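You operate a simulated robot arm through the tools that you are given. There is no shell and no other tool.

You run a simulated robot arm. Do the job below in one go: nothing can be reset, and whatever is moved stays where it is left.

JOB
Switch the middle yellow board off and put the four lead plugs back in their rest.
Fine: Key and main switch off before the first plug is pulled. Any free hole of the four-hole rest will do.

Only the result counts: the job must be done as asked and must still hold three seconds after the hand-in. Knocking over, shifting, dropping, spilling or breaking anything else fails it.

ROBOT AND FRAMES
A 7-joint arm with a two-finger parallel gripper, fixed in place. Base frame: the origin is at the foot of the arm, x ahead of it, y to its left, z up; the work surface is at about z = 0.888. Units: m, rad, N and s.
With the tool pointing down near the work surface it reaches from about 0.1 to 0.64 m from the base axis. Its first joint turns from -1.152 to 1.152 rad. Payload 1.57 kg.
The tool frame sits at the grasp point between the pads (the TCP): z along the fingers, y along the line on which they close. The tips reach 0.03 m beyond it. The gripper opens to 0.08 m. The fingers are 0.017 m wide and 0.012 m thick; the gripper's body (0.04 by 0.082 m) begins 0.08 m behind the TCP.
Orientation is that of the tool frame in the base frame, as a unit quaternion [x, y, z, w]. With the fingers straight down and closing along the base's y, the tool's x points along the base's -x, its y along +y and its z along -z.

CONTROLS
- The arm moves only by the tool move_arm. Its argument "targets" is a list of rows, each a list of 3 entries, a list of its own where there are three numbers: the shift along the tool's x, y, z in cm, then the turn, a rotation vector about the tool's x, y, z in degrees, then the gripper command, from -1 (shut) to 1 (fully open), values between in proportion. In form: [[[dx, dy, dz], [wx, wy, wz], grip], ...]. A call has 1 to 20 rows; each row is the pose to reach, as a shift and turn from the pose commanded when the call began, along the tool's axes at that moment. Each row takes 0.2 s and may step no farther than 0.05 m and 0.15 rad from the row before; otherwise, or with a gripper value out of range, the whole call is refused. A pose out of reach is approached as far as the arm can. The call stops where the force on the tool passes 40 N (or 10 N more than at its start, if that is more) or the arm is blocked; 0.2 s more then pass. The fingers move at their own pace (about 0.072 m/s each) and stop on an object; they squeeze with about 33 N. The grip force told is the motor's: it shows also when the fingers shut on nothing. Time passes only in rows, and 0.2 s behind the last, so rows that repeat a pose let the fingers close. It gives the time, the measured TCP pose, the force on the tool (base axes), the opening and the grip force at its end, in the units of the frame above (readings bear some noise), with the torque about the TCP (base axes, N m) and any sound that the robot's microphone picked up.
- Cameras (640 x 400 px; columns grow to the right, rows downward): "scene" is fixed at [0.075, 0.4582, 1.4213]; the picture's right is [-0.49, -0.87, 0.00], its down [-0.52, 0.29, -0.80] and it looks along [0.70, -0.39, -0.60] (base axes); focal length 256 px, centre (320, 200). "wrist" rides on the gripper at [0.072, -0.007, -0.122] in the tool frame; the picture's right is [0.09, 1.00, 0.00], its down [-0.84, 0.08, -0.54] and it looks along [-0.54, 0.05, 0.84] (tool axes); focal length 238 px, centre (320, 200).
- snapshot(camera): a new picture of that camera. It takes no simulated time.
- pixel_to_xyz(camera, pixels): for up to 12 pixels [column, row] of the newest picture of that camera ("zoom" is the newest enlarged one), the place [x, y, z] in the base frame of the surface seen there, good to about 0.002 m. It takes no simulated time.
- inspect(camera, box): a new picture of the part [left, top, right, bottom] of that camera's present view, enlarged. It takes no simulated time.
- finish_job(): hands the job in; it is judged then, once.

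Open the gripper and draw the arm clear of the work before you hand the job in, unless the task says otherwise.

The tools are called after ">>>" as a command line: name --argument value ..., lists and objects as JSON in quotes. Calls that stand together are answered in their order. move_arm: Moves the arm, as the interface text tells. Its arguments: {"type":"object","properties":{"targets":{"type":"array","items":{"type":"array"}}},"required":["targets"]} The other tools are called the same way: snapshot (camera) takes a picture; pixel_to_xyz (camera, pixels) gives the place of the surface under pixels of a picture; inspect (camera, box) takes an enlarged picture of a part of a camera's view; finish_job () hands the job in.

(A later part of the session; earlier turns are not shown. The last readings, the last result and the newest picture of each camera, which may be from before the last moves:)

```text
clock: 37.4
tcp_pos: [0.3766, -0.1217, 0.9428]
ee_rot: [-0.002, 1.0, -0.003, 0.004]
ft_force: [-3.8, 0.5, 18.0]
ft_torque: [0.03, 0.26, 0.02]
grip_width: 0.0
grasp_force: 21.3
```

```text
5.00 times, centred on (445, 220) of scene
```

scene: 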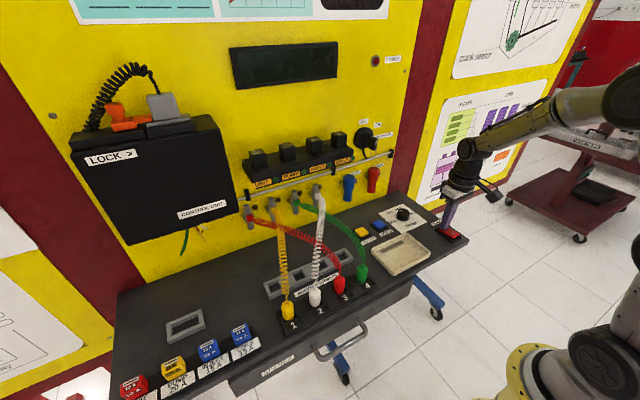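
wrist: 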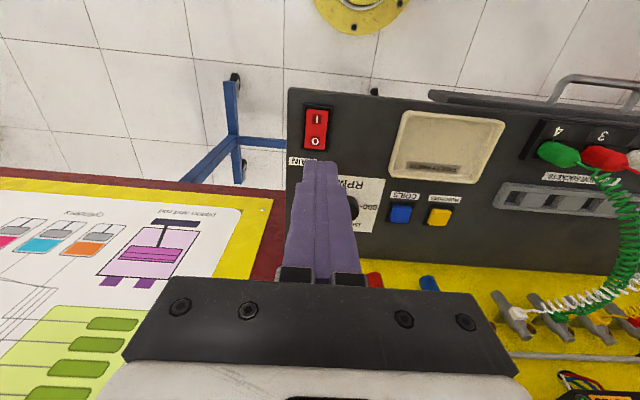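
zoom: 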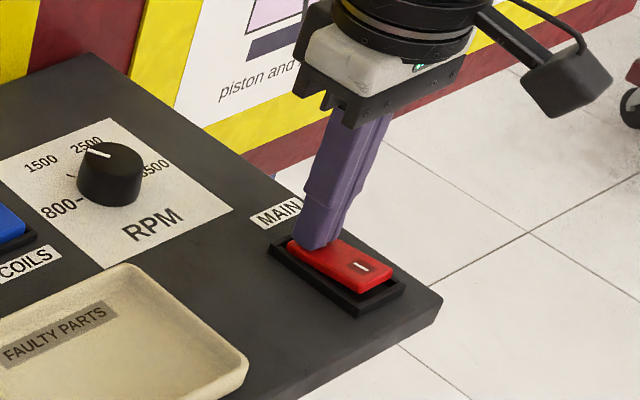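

The display is dark and the power lamp out: main is off. I lift straight up.

>>> move_arm --targets '[[[0, 0, -1.0], [0, 0, 0], -1], [[0, 0, -4.0], [0, 0, 0], -1], [[0, 0, -8.0], [0, 0, 0], -1], [[0, 0, -12.0], [0, 0, 0], -1], [[0, 0, -15.0], [0, 0, 0], -1], [[0, 0, -15.0], [0, 0, 0], -1]]'

>>> inspect --camera "scene" --box '[400, 180, 490, 260]'

>>> inspect --camera "scene" --box '[230, 40, 400, 180]'

>>> inspect --camera "scene" --box '[250, 235, 390, 335]'

```text
clock: 38.8
tcp_pos: [0.3767, -0.1225, 1.0922]
ee_rot: [-0.002, 1.0, -0.003, 0.001]
ft_force: [0.3, 0.1, 0.1]
ft_torque: [-0.03, 0.0, 0.02]
grip_width: 0.0
grasp_force: 20.9
```

```text
5.00 times, centred on (445, 220) of scene
```

zoom: 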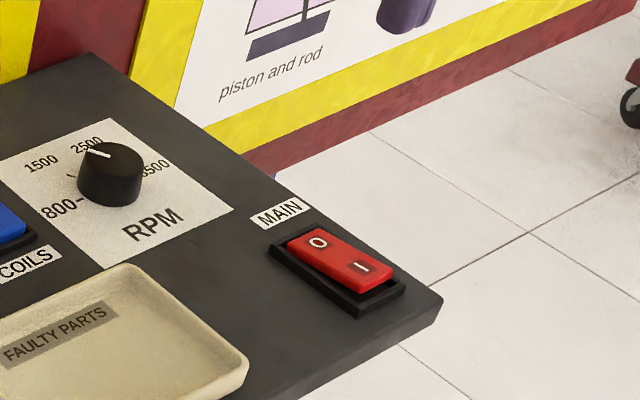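

```text
2.86 times, centred on (315, 110) of scene
```

zoom: 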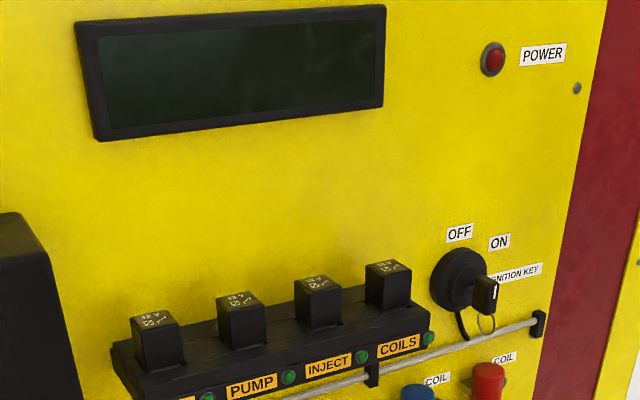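

```text
4.00 times, centred on (320, 285) of scene
```

zoom: 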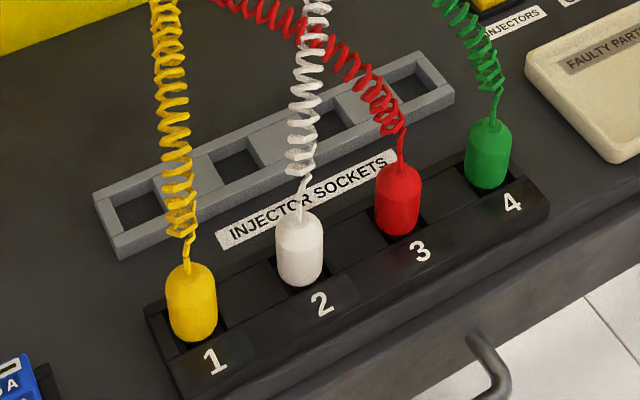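

Main rocker is at O, everything dark. Now I move up and left for a look down over the plugs, sockets and rest.

>>> move_arm --targets '[[[1.5, 0, -4], [0, 0, 0], -1], [[3, 2, -8], [0, 0, 0], -0.5], [[4.5, 6, -10], [0, 0, 0], 0], [[6, 10.5, -11], [0, 0, 0], 0], [[7.5, 15, -11], [0, 0, 0], 0], [[9, 19.5, -11], [0, 0, 0], 0], [[10.5, 24, -11], [0, 0, 0], 0], [[12, 28.5, -11], [0, 0, 0], 0], [[12.7, 33, -11], [0, 0, 0], 0], [[12.7, 37, -11], [0, 0, 0], 0], [[12.7, 40, -11], [0, 0, 0], 0], [[12.7, 40, -11], [0, 0, 0], 0]]'

>>> snapshot --camera "wrist"

>>> snapshot --camera "scene"

```text
clock: 41.4
tcp_pos: [0.2497, 0.2797, 1.1974]
ee_rot: [-0.002, 1.0, -0.004, 0.001]
ft_force: [-0.5, -0.2, 0.0]
ft_torque: [0.0, 0.02, 0.02]
grip_width: 0.04
grasp_force: 0.1
```

```text
taken
```

wrist: 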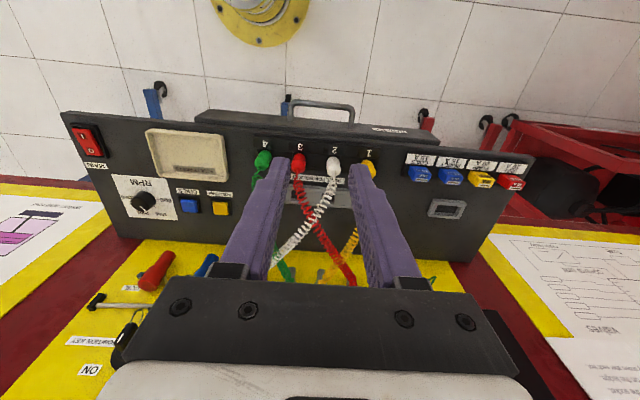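

```text
taken
```

scene: 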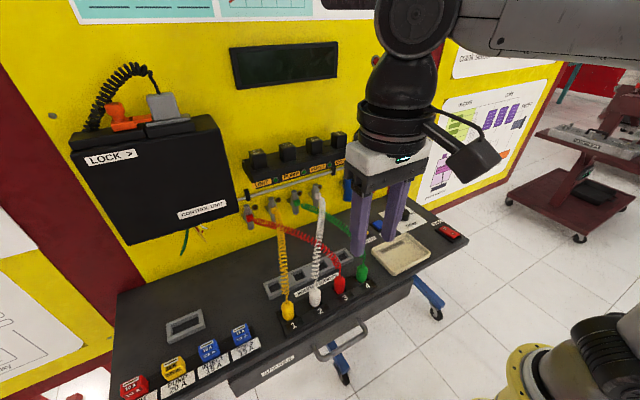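

I enlarge the plug area in the scene camera and measure rest holes, plugs and cords.

>>> inspect --camera "scene" --box '[230, 180, 390, 340]'

>>> inspect --camera "wrist" --box '[230, 110, 410, 290]'

```text
2.50 times, centred on (310, 260) of scene
```

zoom: 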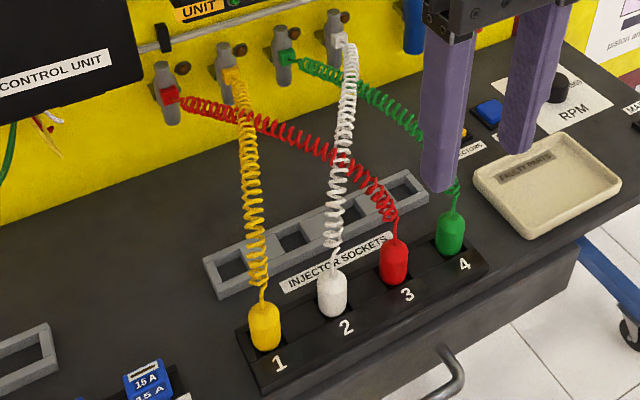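

```text
2.22 times, centred on (320, 200) of wrist
```

zoom: 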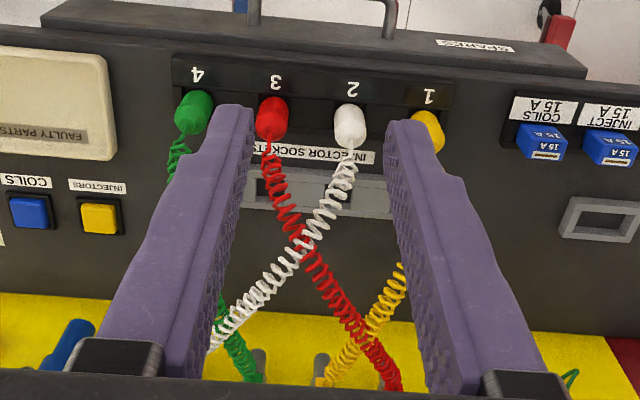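

>>> pixel_to_xyz --camera "scene" --pixels '[[319, 232], [316, 260], [314, 282], [262, 222], [294, 232], [326, 249], [337, 262], [280, 228], [282, 260], [287, 292], [340, 222], [322, 200]]'

>>> inspect --camera "scene" --box '[255, 245, 365, 335]'

```text
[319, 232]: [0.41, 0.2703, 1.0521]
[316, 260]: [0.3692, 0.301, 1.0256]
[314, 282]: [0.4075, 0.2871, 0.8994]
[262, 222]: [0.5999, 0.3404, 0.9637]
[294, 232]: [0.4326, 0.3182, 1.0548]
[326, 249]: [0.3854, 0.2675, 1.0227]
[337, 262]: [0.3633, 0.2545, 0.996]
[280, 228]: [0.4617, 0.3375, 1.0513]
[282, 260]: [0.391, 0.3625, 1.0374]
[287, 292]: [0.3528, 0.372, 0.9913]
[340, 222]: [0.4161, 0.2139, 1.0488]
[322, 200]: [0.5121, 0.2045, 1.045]
```

```text
4.44 times, centred on (310, 290) of scene
```

zoom: 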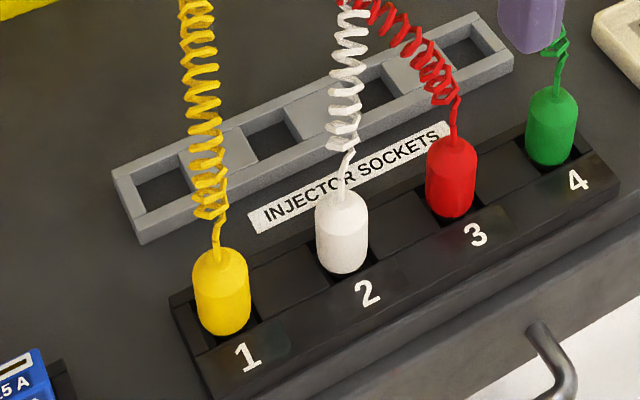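

I measure the plug tops, sides and the rest holes' corners in this enlarged picture.

>>> pixel_to_xyz --camera "zoom" --pixels '[[342, 203], [342, 235], [342, 268], [318, 235], [366, 235], [221, 258], [221, 300], [222, 330], [452, 145], [452, 180], [552, 95], [552, 130]]'

>>> pixel_to_xyz --camera "zoom" --pixels '[[133, 185], [182, 160], [145, 212], [190, 190], [240, 135], [285, 112], [258, 152], [300, 130], [440, 45], [480, 28], [470, 75], [505, 55]]'

>>> pixel_to_xyz --camera "zoom" --pixels '[[120, 178], [145, 235], [505, 62], [478, 17], [160, 195], [265, 137], [375, 75], [470, 45], [260, 185], [180, 300], [590, 165], [300, 270]]'

```text
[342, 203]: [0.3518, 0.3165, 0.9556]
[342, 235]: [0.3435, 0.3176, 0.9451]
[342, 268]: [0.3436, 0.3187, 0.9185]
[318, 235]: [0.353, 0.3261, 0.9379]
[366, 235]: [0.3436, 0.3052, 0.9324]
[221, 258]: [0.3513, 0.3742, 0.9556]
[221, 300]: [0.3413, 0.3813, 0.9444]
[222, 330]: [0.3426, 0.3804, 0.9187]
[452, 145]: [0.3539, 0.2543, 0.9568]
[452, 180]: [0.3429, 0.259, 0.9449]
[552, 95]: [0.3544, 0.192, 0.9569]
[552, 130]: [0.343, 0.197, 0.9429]
```

```text
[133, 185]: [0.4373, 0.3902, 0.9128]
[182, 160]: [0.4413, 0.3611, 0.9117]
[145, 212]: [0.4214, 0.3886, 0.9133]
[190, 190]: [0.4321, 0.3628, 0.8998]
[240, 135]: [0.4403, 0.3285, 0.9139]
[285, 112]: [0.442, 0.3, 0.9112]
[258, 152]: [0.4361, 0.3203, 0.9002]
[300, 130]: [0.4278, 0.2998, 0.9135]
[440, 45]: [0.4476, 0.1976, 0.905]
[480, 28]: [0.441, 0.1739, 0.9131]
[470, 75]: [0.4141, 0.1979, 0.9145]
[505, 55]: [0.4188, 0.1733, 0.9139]
```

```text
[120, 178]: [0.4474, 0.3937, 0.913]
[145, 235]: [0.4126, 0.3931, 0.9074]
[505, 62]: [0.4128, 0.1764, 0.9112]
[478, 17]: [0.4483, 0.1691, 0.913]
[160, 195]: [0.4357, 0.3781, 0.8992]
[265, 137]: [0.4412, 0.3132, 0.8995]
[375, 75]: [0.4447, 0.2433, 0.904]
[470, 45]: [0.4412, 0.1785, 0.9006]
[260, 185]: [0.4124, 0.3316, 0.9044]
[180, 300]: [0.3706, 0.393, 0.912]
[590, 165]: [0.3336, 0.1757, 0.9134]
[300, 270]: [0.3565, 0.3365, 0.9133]
```

I move forward over the rest for a cleaner top view of holes and plugs (tips stay above the cords at z≈1.06).

>>> move_arm --targets '[[[-3, 0, 0], [0, 0, 0], 0], [[-6, 0, 0], [0, 0, 0], 0], [[-9, 0, 0], [0, 0, 0], 0], [[-12, 0, 0], [0, 0, 0], 0], [[-12, 0, 0], [0, 0, 0], 0]]'

>>> snapshot --camera "wrist"

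>>> inspect --camera "wrist" --box '[220, 20, 440, 160]'

```text
clock: 42.6
tcp_pos: [0.3667, 0.2804, 1.1993]
ee_rot: [-0.001, 1.0, -0.003, 0.001]
ft_force: [0.3, 0.0, -0.5]
ft_torque: [0.03, 0.0, -0.01]
grip_width: 0.0397
grasp_force: 0.0
```

```text
taken
```

wrist: 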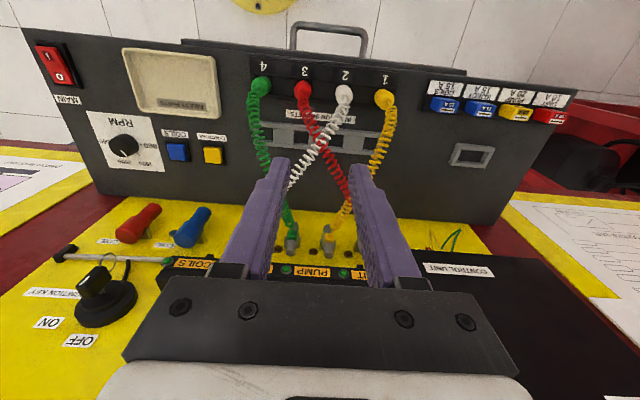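

```text
2.86 times, centred on (330, 90) of wrist
```

zoom: 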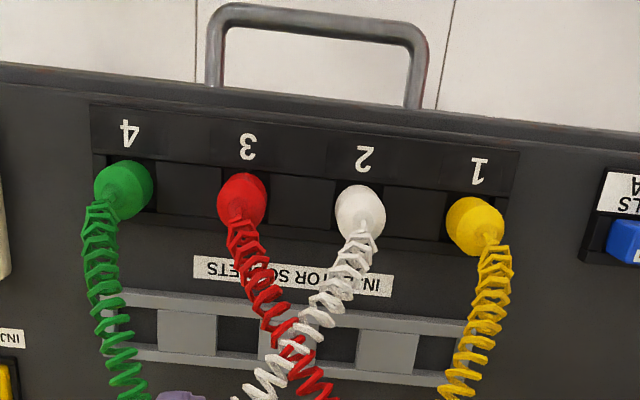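

>>> pixel_to_xyz --camera "zoom" --pixels '[[110, 290], [470, 322], [125, 352], [455, 385], [158, 325], [217, 330], [359, 345], [417, 352], [316, 345], [261, 335], [135, 325], [445, 350]]'

>>> pixel_to_xyz --camera "zoom" --pixels '[[123, 185], [125, 212], [241, 198], [238, 225], [360, 208], [366, 232], [472, 222], [487, 240], [95, 185], [152, 185], [335, 205], [386, 210]]'

```text
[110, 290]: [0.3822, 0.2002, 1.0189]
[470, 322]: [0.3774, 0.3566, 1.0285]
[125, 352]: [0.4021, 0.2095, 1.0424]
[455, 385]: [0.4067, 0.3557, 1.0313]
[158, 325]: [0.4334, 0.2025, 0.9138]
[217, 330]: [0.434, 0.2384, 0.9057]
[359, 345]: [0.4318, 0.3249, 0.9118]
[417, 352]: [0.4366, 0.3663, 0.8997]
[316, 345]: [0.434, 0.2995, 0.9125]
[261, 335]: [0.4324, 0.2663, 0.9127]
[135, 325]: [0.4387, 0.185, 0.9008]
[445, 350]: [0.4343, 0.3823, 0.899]
```

```text
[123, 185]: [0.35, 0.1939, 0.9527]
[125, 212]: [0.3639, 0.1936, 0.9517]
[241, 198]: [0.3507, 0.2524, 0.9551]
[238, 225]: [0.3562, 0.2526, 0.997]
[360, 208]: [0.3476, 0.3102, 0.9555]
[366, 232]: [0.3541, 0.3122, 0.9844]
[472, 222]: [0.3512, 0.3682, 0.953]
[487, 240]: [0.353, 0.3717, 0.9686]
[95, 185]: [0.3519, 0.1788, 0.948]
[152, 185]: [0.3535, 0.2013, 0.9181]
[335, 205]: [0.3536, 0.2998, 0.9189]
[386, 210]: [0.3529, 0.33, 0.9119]
```

Plug and hole centres line up: y ≈ 0.372, 0.312, 0.252, 0.192; sockets at x≈0.354, rest holes at x≈0.430 (floor z≈0.90, rim 0.914). I start with yellow: move over it with a 12° lean so the palm stays clear of its cord.

>>> move_arm --targets '[[[0.4, 3.0, 1], [0, -4, 0], 0], [[0.8, 6.0, 2], [0, -8, 0], 0], [[1.27, 9.16, 4], [0, -12, 0], 0], [[1.27, 9.16, 8], [0, -12, 0], 0], [[1.27, 9.16, 12], [0, -12, 0], 0], [[1.27, 9.16, 16.9], [0, -12, 0], 0], [[1.27, 9.16, 16.9], [0, -12, 0], 0]]'

>>> snapshot --camera "wrist"

>>> inspect --camera "scene" --box '[230, 230, 350, 340]'

```text
clock: 44.2
tcp_pos: [0.354, 0.3711, 1.03]
ee_rot: [-0.001, 0.994, -0.003, 0.106]
ft_force: [-0.4, 0.5, 0.3]
ft_torque: [-0.03, -0.04, 0.01]
grip_width: 0.0401
grasp_force: 0.0
```

```text
taken
```

wrist: 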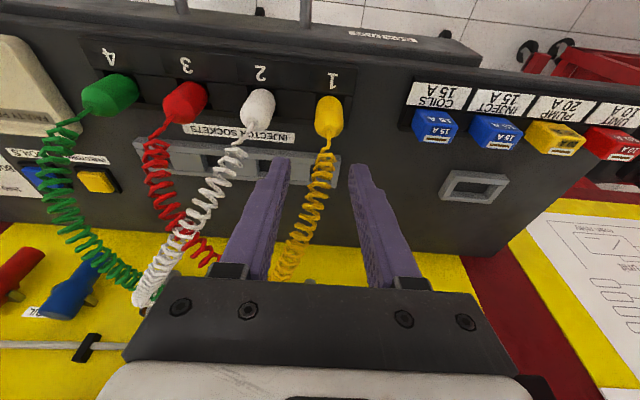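

```text
3.64 times, centred on (290, 285) of scene
```

zoom: 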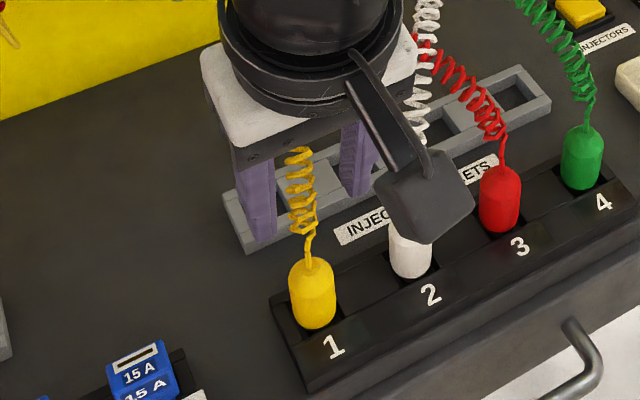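

Aligned over yellow: the cord runs between the fingers. I descend straight down to TCP z≈0.951.

>>> move_arm --targets '[[[0.42, 0.05, 1.95], [0, 0, 0], 0], [[0.84, 0.05, 3.9], [0, 0, 0], 0], [[1.27, 0.05, 5.85], [0, 0, 0], 0], [[1.5, 0.05, 6.93], [0, 0, 0], 0], [[1.67, 0.05, 7.71], [0, 0, 0], 0], [[1.67, 0.05, 7.71], [0, 0, 0], 0]]'

>>> snapshot --camera "wrist"

>>> inspect --camera "scene" --box '[230, 230, 350, 340]'

```text
clock: 45.6
tcp_pos: [0.3533, 0.3679, 0.9488]
ee_rot: [-0.001, 0.994, -0.002, 0.107]
ft_force: [0.1, -0.6, -0.4]
ft_torque: [-0.03, 0.01, -0.02]
grip_width: 0.0401
grasp_force: 0.1
```

```text
taken
```

wrist: 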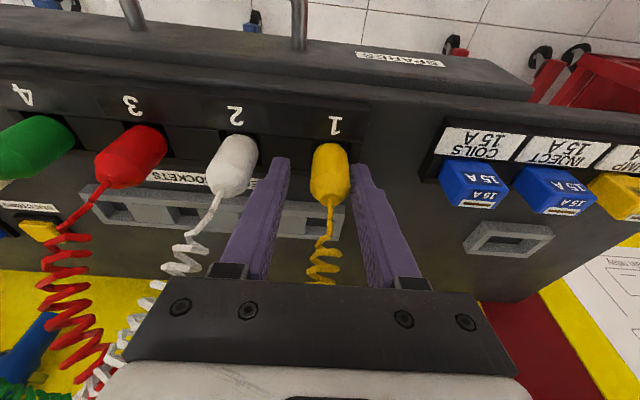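

```text
3.64 times, centred on (290, 285) of scene
```

zoom: 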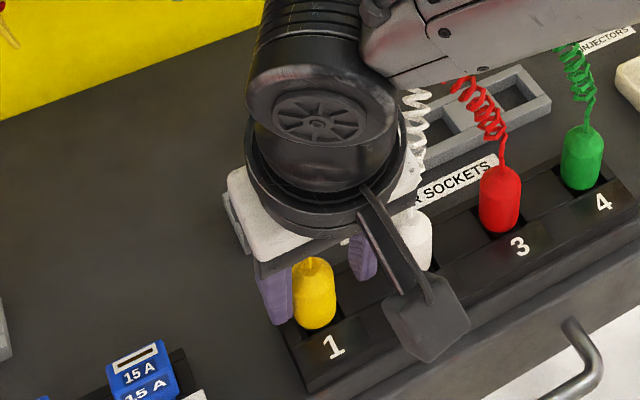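

The plug appears about 5 mm to the right (+y) of the fingers' midline (plug col 330, midline ~321). I shift +y 0.4 cm and close.

>>> move_arm --targets '[[[0, 0.4, 0], [0, 0, 0], 0], [[0, 0.4, 0], [0, 0, 0], 0], [[0, 0.4, 0], [0, 0, 0], -0.4], [[0, 0.4, 0], [0, 0, 0], -1], [[0, 0.4, 0], [0, 0, 0], -1], [[0, 0.4, 0], [0, 0, 0], -1]]'

>>> snapshot --camera "wrist"

```text
clock: 47.0
tcp_pos: [0.3537, 0.3736, 0.9498]
ee_rot: [-0.002, 0.994, -0.002, 0.107]
ft_force: [-0.4, 0.4, -0.2]
ft_torque: [0.03, 0.02, 0.04]
grip_width: 0.0223
grasp_force: 32.8
```

```text
taken
```

wrist: 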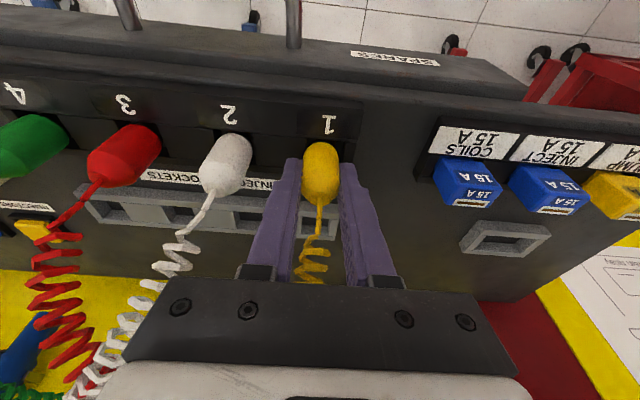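

Yellow is gripped at 22 mm with no side load. I pull it straight up 6 cm in small steps.

>>> move_arm --targets '[[[-0.11, 0, -0.49], [0, 0, 0], -1], [[-0.21, 0, -0.98], [0, 0, 0], -1], [[-0.42, 0, -1.95], [0, 0, 0], -1], [[-0.63, 0, -2.93], [0, 0, 0], -1], [[-0.84, 0, -3.9], [0, 0, 0], -1], [[-1.05, 0, -4.88], [0, 0, 0], -1], [[-1.27, 0, -5.86], [0, 0, 0], -1], [[-1.27, 0, -5.86], [0, 0, 0], -1]]'

>>> snapshot --camera "wrist"

>>> inspect --camera "scene" --box '[230, 210, 350, 340]'

```text
clock: 48.8
tcp_pos: [0.3556, 0.374, 1.0105]
ee_rot: [-0.001, 0.994, -0.002, 0.107]
ft_force: [0.5, -0.6, -0.2]
ft_torque: [-0.03, -0.01, 0.0]
grip_width: 0.0225
grasp_force: 32.9
```

```text
taken
```

wrist: 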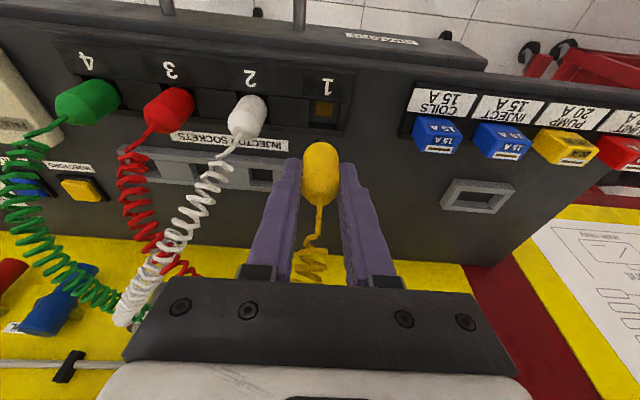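

```text
3.08 times, centred on (290, 275) of scene
```

zoom: 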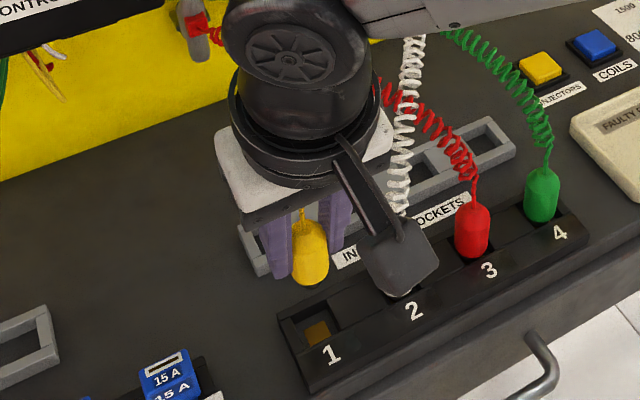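

Yellow came out cleanly. I measure the socket floor and the plug's lower end to know how deep it must sit.

>>> pixel_to_xyz --camera "zoom" --pixels '[[318, 332], [310, 283], [310, 260], [297, 270], [325, 270], [345, 318], [253, 235], [259, 275], [285, 305], [290, 318]]'

>>> inspect --camera "wrist" --box '[240, 60, 420, 200]'

```text
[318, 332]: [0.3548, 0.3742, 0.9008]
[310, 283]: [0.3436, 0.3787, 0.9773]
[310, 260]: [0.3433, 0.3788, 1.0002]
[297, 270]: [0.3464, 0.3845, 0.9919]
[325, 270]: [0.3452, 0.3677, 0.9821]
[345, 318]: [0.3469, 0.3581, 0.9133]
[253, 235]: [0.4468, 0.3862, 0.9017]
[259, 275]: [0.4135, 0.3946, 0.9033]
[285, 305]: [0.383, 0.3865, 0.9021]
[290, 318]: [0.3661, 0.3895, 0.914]
```

```text
2.86 times, centred on (330, 130) of wrist
```

zoom: 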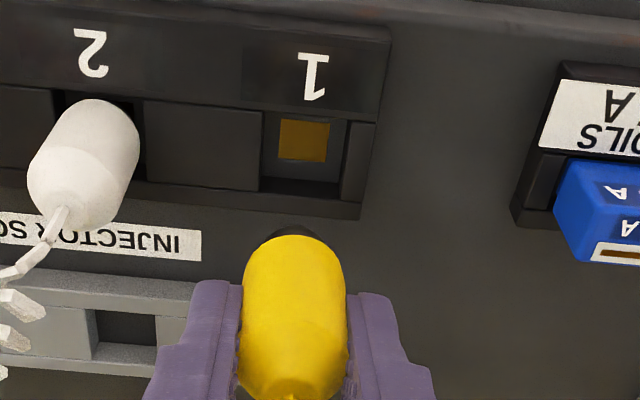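

>>> inspect --camera "wrist" --box '[295, 65, 365, 135]'

```text
5.71 times, centred on (330, 100) of wrist
```

zoom: 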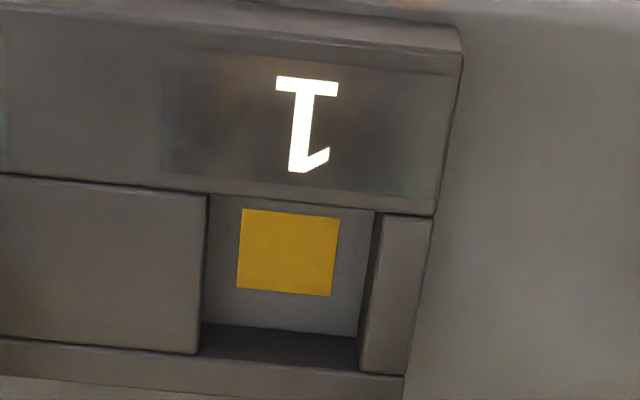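

>>> pixel_to_xyz --camera "zoom" --pixels '[[200, 260], [385, 290], [290, 205], [280, 355], [195, 350], [385, 365], [289, 252], [240, 180], [270, 375], [350, 375], [350, 195], [283, 326]]'

```text
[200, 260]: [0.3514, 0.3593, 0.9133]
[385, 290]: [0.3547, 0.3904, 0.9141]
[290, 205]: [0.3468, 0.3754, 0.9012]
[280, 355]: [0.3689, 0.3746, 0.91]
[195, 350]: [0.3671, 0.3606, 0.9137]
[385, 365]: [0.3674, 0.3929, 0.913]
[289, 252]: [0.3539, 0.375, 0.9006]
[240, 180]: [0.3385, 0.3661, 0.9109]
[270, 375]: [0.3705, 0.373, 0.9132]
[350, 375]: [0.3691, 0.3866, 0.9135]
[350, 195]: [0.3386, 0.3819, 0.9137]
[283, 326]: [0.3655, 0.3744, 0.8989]
```

Socket 1 is centred at (0.354, 0.374). To see rest hole 1 beneath the plug I raise straight up to about z=1.15 (the cord's span barely changes) and look.

>>> move_arm --targets '[[[-0.74, 0, -3.4], [0, 0, 0], -1], [[-1.48, 0, -6.8], [0, 0, 0], -1], [[-2.22, 0, -10.2], [0, 0, 0], -1], [[-2.95, 0, -13.66], [0, 0, 0], -1], [[-2.95, 0, -13.66], [0, 0, 0], -1]]'

>>> snapshot --camera "wrist"

>>> snapshot --camera "scene"

```text
clock: 50.0
tcp_pos: [0.3555, 0.3741, 1.1501]
ee_rot: [-0.002, 0.994, -0.002, 0.106]
ft_force: [-0.4, 0.0, -0.5]
ft_torque: [0.01, 0.0, 0.04]
grip_width: 0.0223
grasp_force: 33.1
```

```text
taken
```

wrist: 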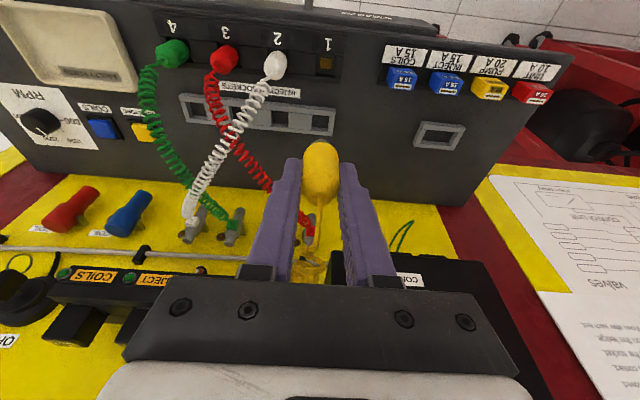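

```text
taken
```

scene: 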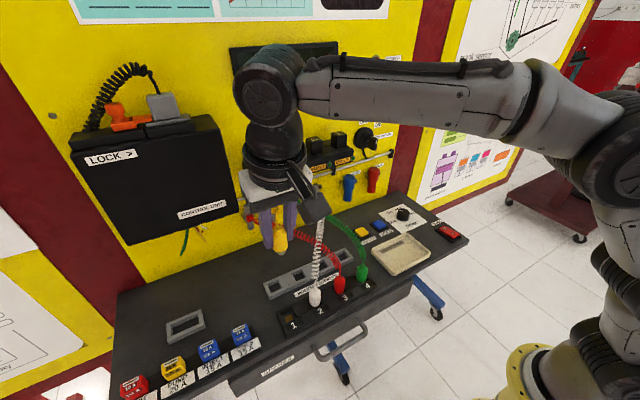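

Hole 1 is now in view at wrist (320,122) and scene (276,290). I enlarge both and measure its edges.

>>> inspect --camera "wrist" --box '[255, 85, 355, 145]'

```text
6.40 times, centred on (305, 115) of wrist
```

zoom: 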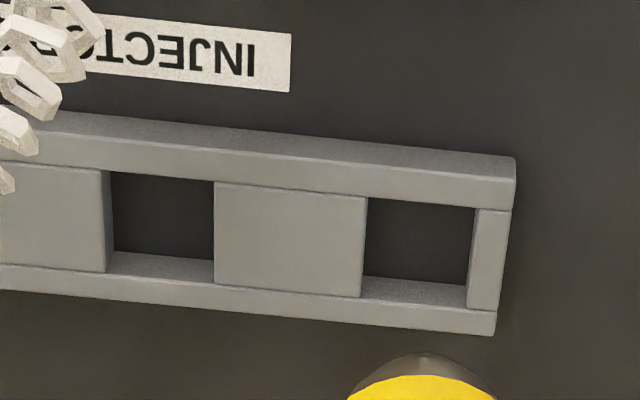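

>>> pixel_to_xyz --camera "zoom" --pixels '[[355, 240], [480, 255], [420, 190], [415, 307], [360, 292], [470, 303], [228, 230], [100, 220], [165, 165], [160, 280], [300, 240], [490, 240]]'

>>> inspect --camera "scene" --box '[250, 240, 380, 320]'

```text
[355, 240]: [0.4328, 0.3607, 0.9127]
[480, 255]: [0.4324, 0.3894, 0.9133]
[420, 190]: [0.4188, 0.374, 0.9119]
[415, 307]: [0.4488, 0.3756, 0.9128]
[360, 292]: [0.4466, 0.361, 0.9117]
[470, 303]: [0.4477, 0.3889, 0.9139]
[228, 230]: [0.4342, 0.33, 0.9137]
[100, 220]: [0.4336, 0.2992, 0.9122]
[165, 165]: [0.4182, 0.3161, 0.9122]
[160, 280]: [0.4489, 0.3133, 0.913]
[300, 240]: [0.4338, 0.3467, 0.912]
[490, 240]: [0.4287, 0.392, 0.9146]
```

```text
4.92 times, centred on (315, 280) of scene
```

zoom: 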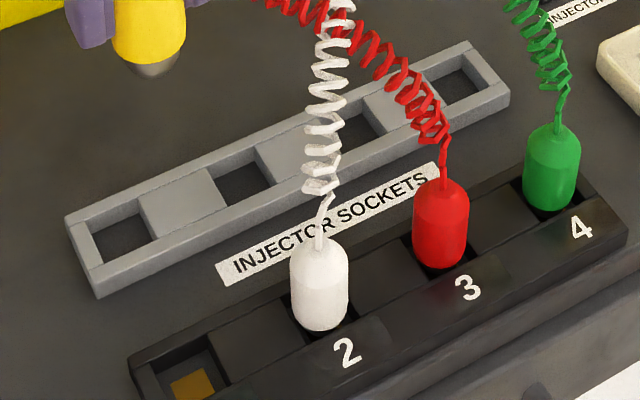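

>>> pixel_to_xyz --camera "zoom" --pixels '[[66, 222], [97, 294], [80, 258], [138, 268], [80, 218], [140, 200], [160, 235], [100, 222], [150, 250], [110, 205], [228, 150], [265, 195]]'

>>> pixel_to_xyz --camera "wrist" --pixels '[[322, 110], [320, 114], [319, 133], [319, 136], [330, 124], [311, 122], [325, 62], [268, 105], [267, 128], [277, 118], [295, 121], [333, 125]]'

```text
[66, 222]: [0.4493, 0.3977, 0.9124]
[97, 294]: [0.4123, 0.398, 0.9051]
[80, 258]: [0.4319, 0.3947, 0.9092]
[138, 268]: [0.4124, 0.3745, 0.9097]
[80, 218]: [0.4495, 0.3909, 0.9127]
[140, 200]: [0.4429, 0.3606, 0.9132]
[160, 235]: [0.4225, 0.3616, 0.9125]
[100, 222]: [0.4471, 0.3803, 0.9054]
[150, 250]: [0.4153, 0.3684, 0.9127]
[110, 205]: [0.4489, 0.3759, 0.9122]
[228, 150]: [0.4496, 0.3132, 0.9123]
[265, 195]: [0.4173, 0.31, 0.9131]
```

```text
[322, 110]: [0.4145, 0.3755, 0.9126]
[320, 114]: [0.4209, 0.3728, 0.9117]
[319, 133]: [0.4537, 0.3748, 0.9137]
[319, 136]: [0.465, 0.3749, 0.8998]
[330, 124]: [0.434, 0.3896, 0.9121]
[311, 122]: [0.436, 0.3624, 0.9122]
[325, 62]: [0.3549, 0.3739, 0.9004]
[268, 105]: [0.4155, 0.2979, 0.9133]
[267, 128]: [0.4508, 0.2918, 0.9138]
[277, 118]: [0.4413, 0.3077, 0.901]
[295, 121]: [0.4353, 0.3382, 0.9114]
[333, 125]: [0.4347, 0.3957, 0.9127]
```

Rest hole 1 is centred at (0.434, 0.375), inner size about 25 mm; the plug needs the same depth as in its socket. I carry yellow to 5 cm above hole 1.

>>> move_arm --targets '[[[-1.1, 0, 4.0], [0, 0, 0], -1], [[-2.2, 0, 8.0], [0, 0, 0], -1], [[-3.3, 0, 12.0], [0, 0, 0], -1], [[-4.45, 0.03, 16.29], [0, 0, 0], -1], [[-4.45, 0.03, 16.29], [0, 0, 0], -1], [[-4.45, 0.03, 16.29], [0, 0, 0], -1]]'

>>> snapshot --camera "wrist"

>>> inspect --camera "scene" --box '[220, 200, 380, 320]'

```text
clock: 51.4
tcp_pos: [0.4356, 0.3741, 1.0017]
ee_rot: [-0.001, 0.994, -0.002, 0.106]
ft_force: [-1.0, -0.3, -0.7]
ft_torque: [-0.01, -0.01, 0.01]
grip_width: 0.0222
grasp_force: 33.0
```

```text
taken
```

wrist: 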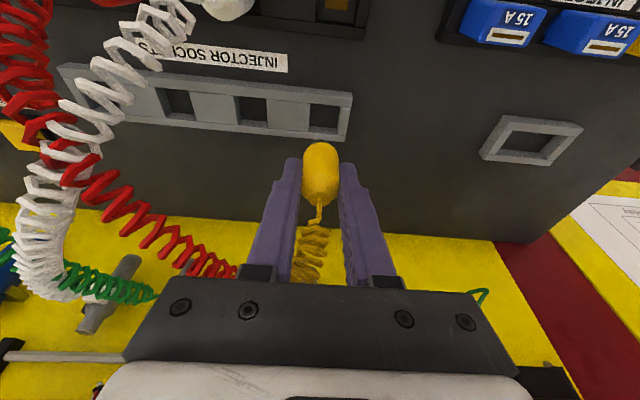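

```text
3.33 times, centred on (300, 260) of scene
```

zoom: 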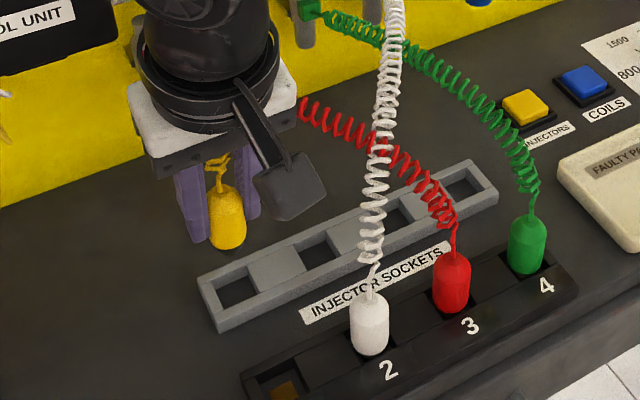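

The readings scatter by a millimetre or two, so I hold still and read the pose again before inserting.

>>> move_arm --targets '[[[0, 0, 0], [0, 0, 0], -1]]'

>>> move_arm --targets '[[[0, 0, 0], [0, 0, 0], -1]]'

>>> inspect --camera "scene" --box '[250, 230, 320, 300]'

```text
clock: 51.8
tcp_pos: [0.4349, 0.3745, 1.0016]
ee_rot: [-0.001, 0.994, -0.002, 0.106]
ft_force: [-0.5, -0.2, 1.0]
ft_torque: [0.03, 0.01, -0.01]
grip_width: 0.0221
grasp_force: 32.7
```

```text
clock: 52.2
tcp_pos: [0.4352, 0.3734, 1.0023]
ee_rot: [-0.002, 0.994, -0.003, 0.105]
ft_force: [-0.2, -0.2, 0.0]
ft_torque: [-0.01, 0.0, 0.01]
grip_width: 0.0222
grasp_force: 32.5
```

```text
5.71 times, centred on (285, 265) of scene
```

zoom: 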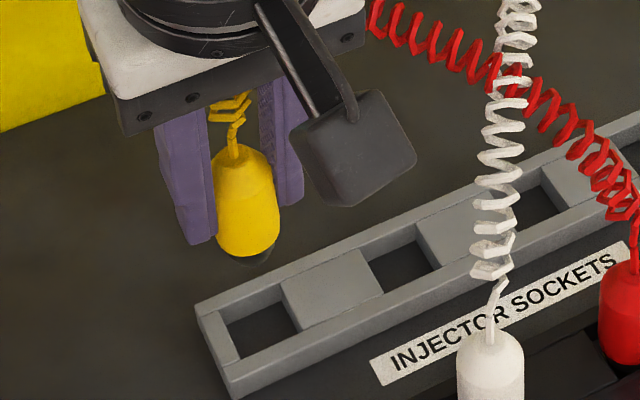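

>>> pixel_to_xyz --camera "zoom" --pixels '[[246, 190], [246, 205], [246, 220], [245, 240], [246, 252], [246, 262], [222, 210], [270, 205]]'

```text
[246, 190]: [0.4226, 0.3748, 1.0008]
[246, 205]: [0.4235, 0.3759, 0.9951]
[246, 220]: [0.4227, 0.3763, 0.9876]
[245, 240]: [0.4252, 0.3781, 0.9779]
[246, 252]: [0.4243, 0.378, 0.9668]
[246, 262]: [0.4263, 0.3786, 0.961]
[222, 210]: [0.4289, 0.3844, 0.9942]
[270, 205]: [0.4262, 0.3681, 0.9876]
```

The held plug's centre measures about (0.434, 0.3735), over hole 1 (0.434, 0.375). I nudge +1 mm in y and lower it 5 cm in steps.

>>> move_arm --targets '[[[0.32, 0.1, 1.46], [0, 0, 0], -1], [[0.64, 0.1, 2.93], [0, 0, 0], -1], [[0.8, 0.1, 3.7], [0, 0, 0], -1], [[0.91, 0.1, 4.2], [0, 0, 0], -1], [[1.0, 0.1, 4.6], [0, 0, 0], -1], [[1.06, 0.1, 4.88], [0, 0, 0], -1], [[1.06, 0.1, 4.88], [0, 0, 0], -1]]'

>>> snapshot --camera "wrist"

>>> inspect --camera "scene" --box '[230, 230, 340, 320]'

```text
clock: 53.8
tcp_pos: [0.4334, 0.3744, 0.9502]
ee_rot: [-0.002, 0.994, -0.003, 0.105]
ft_force: [-0.1, -0.5, 0.2]
ft_torque: [0.07, -0.03, 0.0]
grip_width: 0.0222
grasp_force: 32.3
```

```text
taken
```

wrist: 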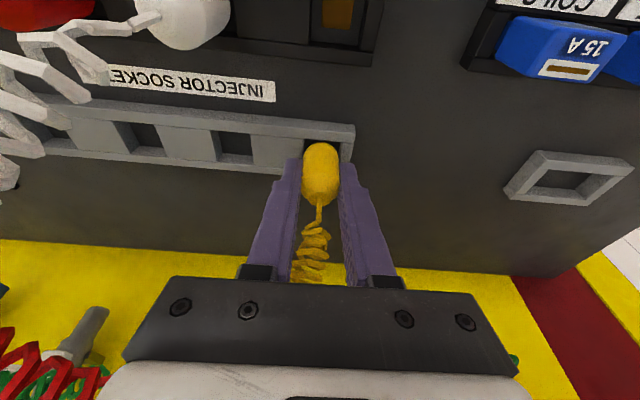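

```text
4.44 times, centred on (285, 275) of scene
```

zoom: 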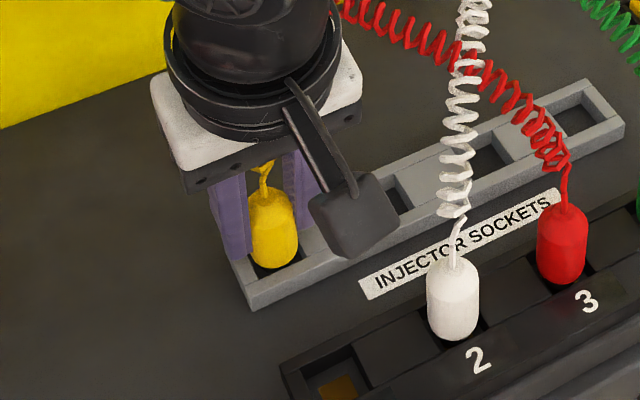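

It slid into hole 1 without force (TCP z 0.950). I lower 2 mm more to feel the floor, then open.

>>> move_arm --targets '[[[0.02, 0, 0.1], [0, 0, 0], -1], [[0.04, 0, 0.2], [0, 0, 0], -1], [[0.04, 0, 0.2], [0, 0, 0], -0.5], [[0.04, 0, 0.2], [0, 0, 0], -0.1], [[0.04, 0, 0.2], [0, 0, 0], 0], [[0.04, 0, 0.2], [0, 0, 0], 0]]'

>>> inspect --camera "wrist" --box '[230, 90, 410, 230]'

>>> inspect --camera "scene" --box '[230, 230, 340, 320]'

```text
clock: 55.2
tcp_pos: [0.4322, 0.3762, 0.9476]
ee_rot: [-0.002, 0.994, -0.002, 0.106]
ft_force: [-0.4, -0.4, -0.3]
ft_torque: [0.02, 0.03, -0.01]
grip_width: 0.04
grasp_force: 0.0
```

```text
2.86 times, centred on (320, 160) of wrist
```

zoom: 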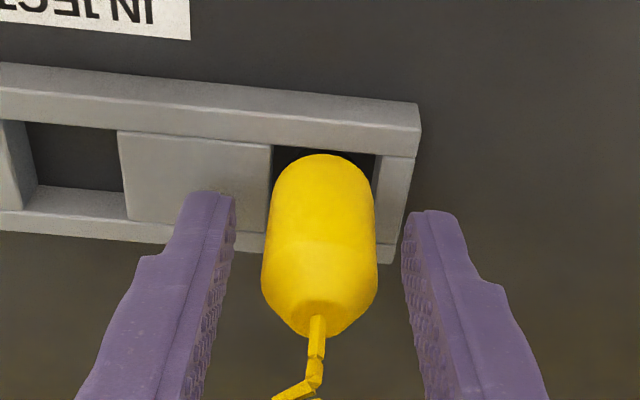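

```text
4.44 times, centred on (285, 275) of scene
```

zoom: 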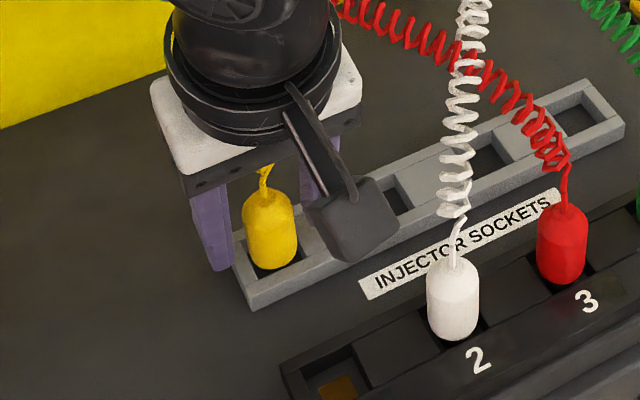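

Yellow stands upright in rest hole 1. I retract straight up to z≈1.15.

>>> move_arm --targets '[[[-0.42, 0, -1.95], [0, 0, 0], 0], [[-0.85, 0, -3.9], [0, 0, 0], 0], [[-1.7, 0, -7.8], [0, 0, 0], 0], [[-2.5, 0, -11.7], [0, 0, 0], 0], [[-3.4, 0, -15.6], [0, 0, 0], 0], [[-4.23, 0, -19.5], [0, 0, 0], 0], [[-4.23, 0, -19.5], [0, 0, 0], 0]]'

>>> snapshot --camera "wrist"

>>> snapshot --camera "scene"

```text
clock: 56.8
tcp_pos: [0.4326, 0.3756, 1.1483]
ee_rot: [-0.003, 0.994, -0.002, 0.106]
ft_force: [-0.1, -0.5, -0.1]
ft_torque: [0.02, 0.0, -0.02]
grip_width: 0.0398
grasp_force: 0.1
```

```text
taken
```

wrist: 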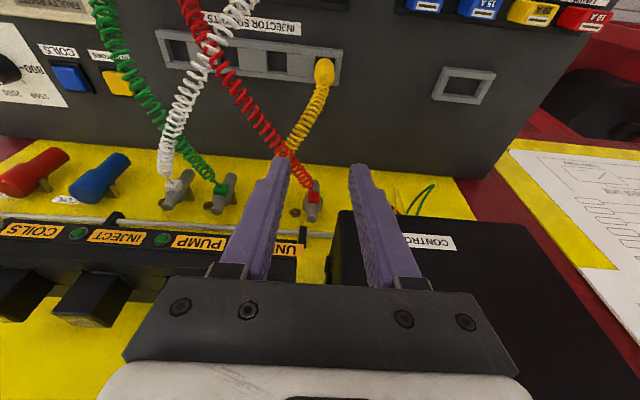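

```text
taken
```

scene: 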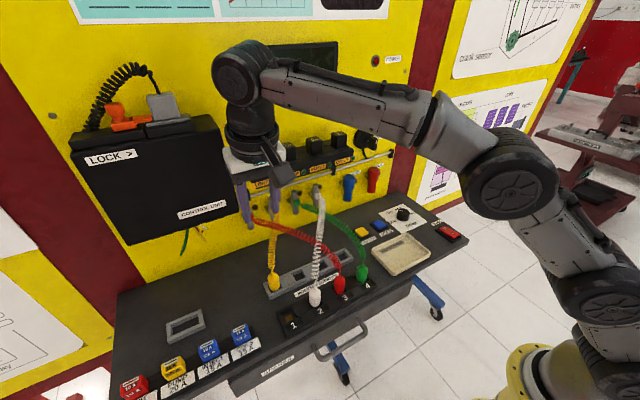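

Now green (plug 4 at about x 0.354, y 0.194): I translate at height, then come down to TCP z≈1.03 above it.

>>> move_arm --targets '[[[1.5, -3.0, -0.33], [0, 0, 0], 0], [[3.0, -6.5, -0.65], [0, 0, 0], 0], [[4.5, -10.5, -1.0], [0, 0, 0], 0], [[6.0, -14.5, -1.3], [0, 0, 0], 0], [[7.61, -18.15, -1.65], [0, 0, 0], 0], [[8.4, -18.15, 2.2], [0, 0, 0], 0], [[9.3, -18.15, 6.0], [0, 0, 0], 0], [[10.1, -18.15, 9.85], [0, 0, 0], 0], [[10.1, -18.15, 9.85], [0, 0, 0], 0]]'

>>> snapshot --camera "wrist"

>>> inspect --camera "scene" --box '[290, 210, 420, 310]'

```text
clock: 58.8
tcp_pos: [0.3552, 0.1937, 1.0303]
ee_rot: [-0.002, 0.994, -0.002, 0.106]
ft_force: [0.9, -0.2, -0.3]
ft_torque: [-0.01, -0.05, 0.01]
grip_width: 0.0399
grasp_force: 0.0
```

```text
taken
```

wrist: 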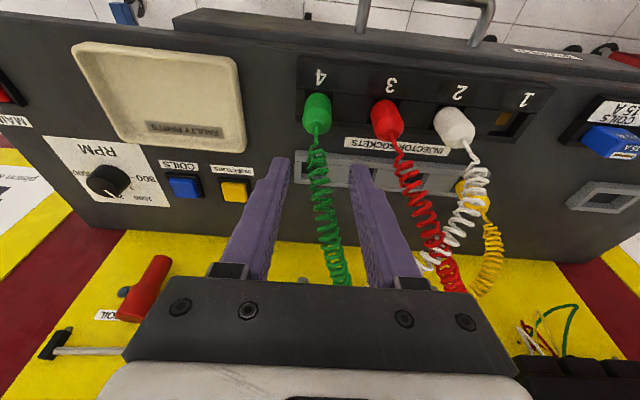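

```text
4.00 times, centred on (355, 260) of scene
```

zoom: 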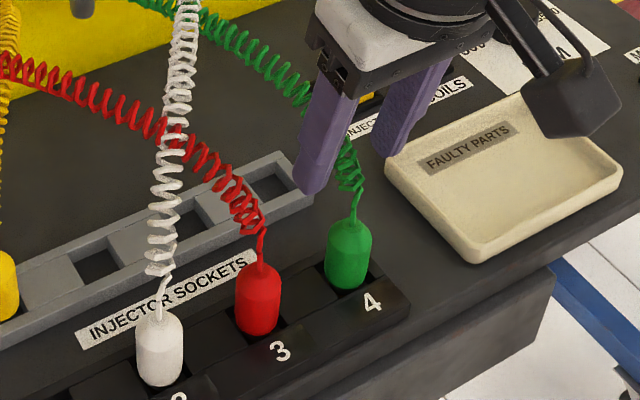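

I measure green's position from both cameras to centre the fingers.

>>> pixel_to_xyz --camera "wrist" --pixels '[[317, 100], [317, 110], [305, 112], [329, 112], [386, 110], [373, 115], [399, 115], [317, 122]]'

>>> pixel_to_xyz --camera "zoom" --pixels '[[348, 235], [348, 255], [348, 275], [330, 260], [367, 260], [258, 300], [323, 268], [378, 260], [270, 180], [255, 190], [296, 195], [262, 168]]'

```text
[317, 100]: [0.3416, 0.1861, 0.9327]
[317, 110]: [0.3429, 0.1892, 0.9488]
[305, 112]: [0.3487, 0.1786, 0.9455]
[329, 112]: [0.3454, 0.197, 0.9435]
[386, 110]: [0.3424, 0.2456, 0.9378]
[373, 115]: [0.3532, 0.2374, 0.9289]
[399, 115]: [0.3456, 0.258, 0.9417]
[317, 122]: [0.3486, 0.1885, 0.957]
```

```text
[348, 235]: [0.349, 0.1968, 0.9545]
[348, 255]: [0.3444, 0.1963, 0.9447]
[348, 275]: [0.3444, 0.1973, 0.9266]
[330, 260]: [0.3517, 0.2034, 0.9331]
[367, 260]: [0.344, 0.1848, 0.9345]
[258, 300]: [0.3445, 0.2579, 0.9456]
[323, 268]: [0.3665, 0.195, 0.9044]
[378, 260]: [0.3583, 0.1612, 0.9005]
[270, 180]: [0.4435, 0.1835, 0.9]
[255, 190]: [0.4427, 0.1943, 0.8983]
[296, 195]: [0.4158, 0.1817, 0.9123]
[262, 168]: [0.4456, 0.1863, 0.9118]
```

Green's centre is about (0.3535, 0.189). I shift -4.5 mm in y and descend straight to TCP z≈0.950.

>>> move_arm --targets '[[[0.4, -0.3, 1.9], [0, 0, 0], 0], [[0.9, -0.45, 3.9], [0, 0, 0], 0], [[1.35, -0.45, 5.85], [0, 0, 0], 0], [[1.6, -0.45, 6.93], [0, 0, 0], 0], [[1.77, -0.45, 7.75], [0, 0, 0], 0], [[1.77, -0.45, 7.75], [0, 0, 0], 0]]'

>>> inspect --camera "wrist" --box '[230, 90, 410, 230]'

>>> inspect --camera "scene" --box '[310, 230, 420, 310]'

```text
clock: 60.2
tcp_pos: [0.355, 0.1886, 0.9512]
ee_rot: [-0.003, 0.994, -0.003, 0.105]
ft_force: [0.4, 0.3, -0.4]
ft_torque: [0.02, -0.02, 0.0]
grip_width: 0.04
grasp_force: 0.1
```

```text
2.86 times, centred on (320, 160) of wrist
```

zoom: 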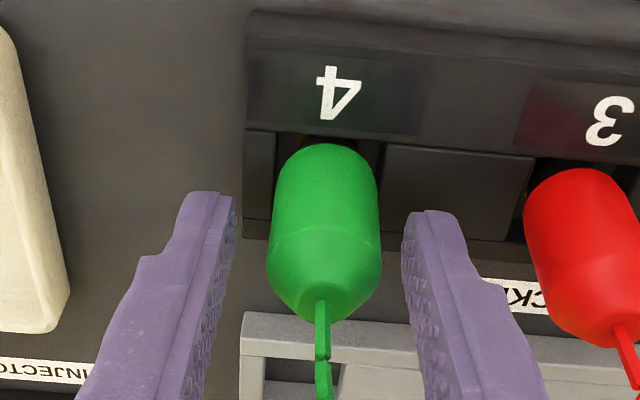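

```text
5.00 times, centred on (365, 270) of scene
```

zoom: 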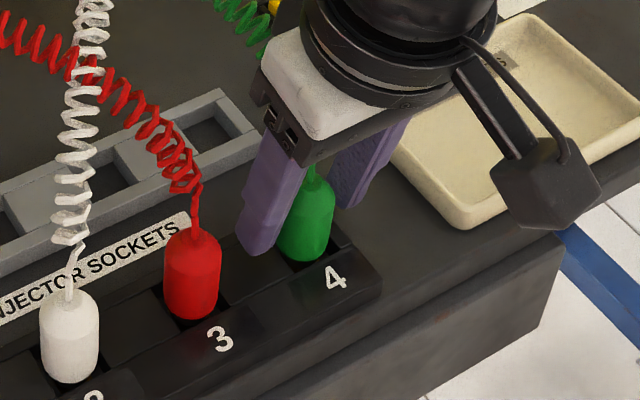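

Green is nearly centred (+1 mm). I nudge, close, and check the grip.

>>> move_arm --targets '[[[0, 0.1, 0], [0, 0, 0], 0], [[0, 0.1, 0], [0, 0, 0], -0.4], [[0, 0.1, 0], [0, 0, 0], -1], [[0, 0.1, 0], [0, 0, 0], -1], [[0, 0.1, 0], [0, 0, 0], -1]]'

```text
clock: 61.4
tcp_pos: [0.3547, 0.1893, 0.9514]
ee_rot: [-0.002, 0.994, -0.002, 0.106]
ft_force: [0.1, 0.3, 0.3]
ft_torque: [0.01, 0.03, 0.0]
grip_width: 0.0224
grasp_force: 33.4
```

Green is gripped at 22 mm without side load. I pull it straight up, slowly first, to z≈1.15 for a view of hole 4.

>>> move_arm --targets '[[[-0.11, 0, -0.49], [0, 0, 0], -1], [[-0.21, 0, -0.98], [0, 0, 0], -1], [[-0.42, 0, -1.95], [0, 0, 0], -1], [[-0.84, 0, -3.9], [0, 0, 0], -1], [[-1.27, 0, -5.86], [0, 0, 0], -1], [[-2.1, 0, -9.76], [0, 0, 0], -1], [[-2.95, 0, -13.66], [0, 0, 0], -1], [[-3.6, 0, -16.6], [0, 0, 0], -1], [[-4.23, 0, -19.5], [0, 0, 0], -1], [[-4.23, 0, -19.5], [0, 0, 0], -1]]'

>>> snapshot --camera "wrist"

>>> snapshot --camera "scene"

```text
clock: 63.6
tcp_pos: [0.3545, 0.1888, 1.1501]
ee_rot: [-0.002, 0.994, -0.003, 0.105]
ft_force: [1.6, -0.1, -0.2]
ft_torque: [0.02, 0.04, 0.0]
grip_width: 0.0222
grasp_force: 32.8
```

```text
taken
```

wrist: 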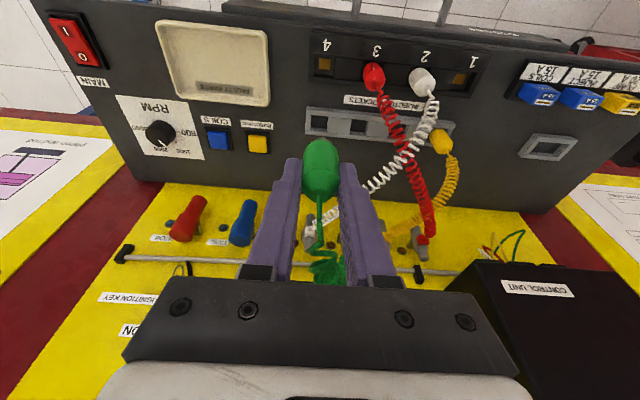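

```text
taken
```

scene: 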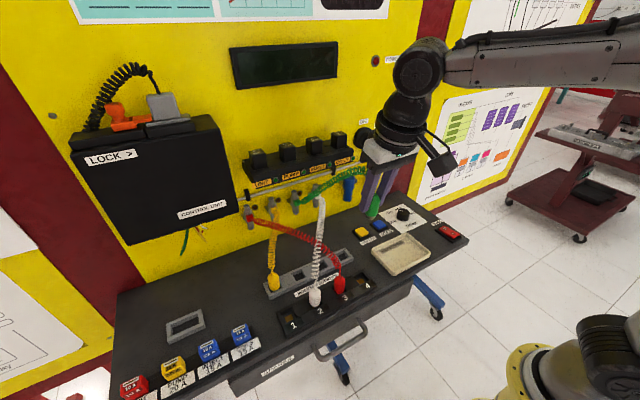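

Green is out. I enlarge and measure rest holes 4 and 3 at wrist (318,122) and (357,127).

>>> inspect --camera "wrist" --box '[295, 95, 395, 155]'

```text
6.40 times, centred on (345, 125) of wrist
```

zoom: 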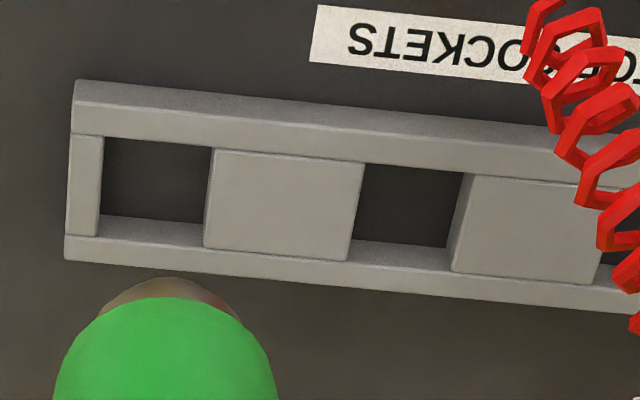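

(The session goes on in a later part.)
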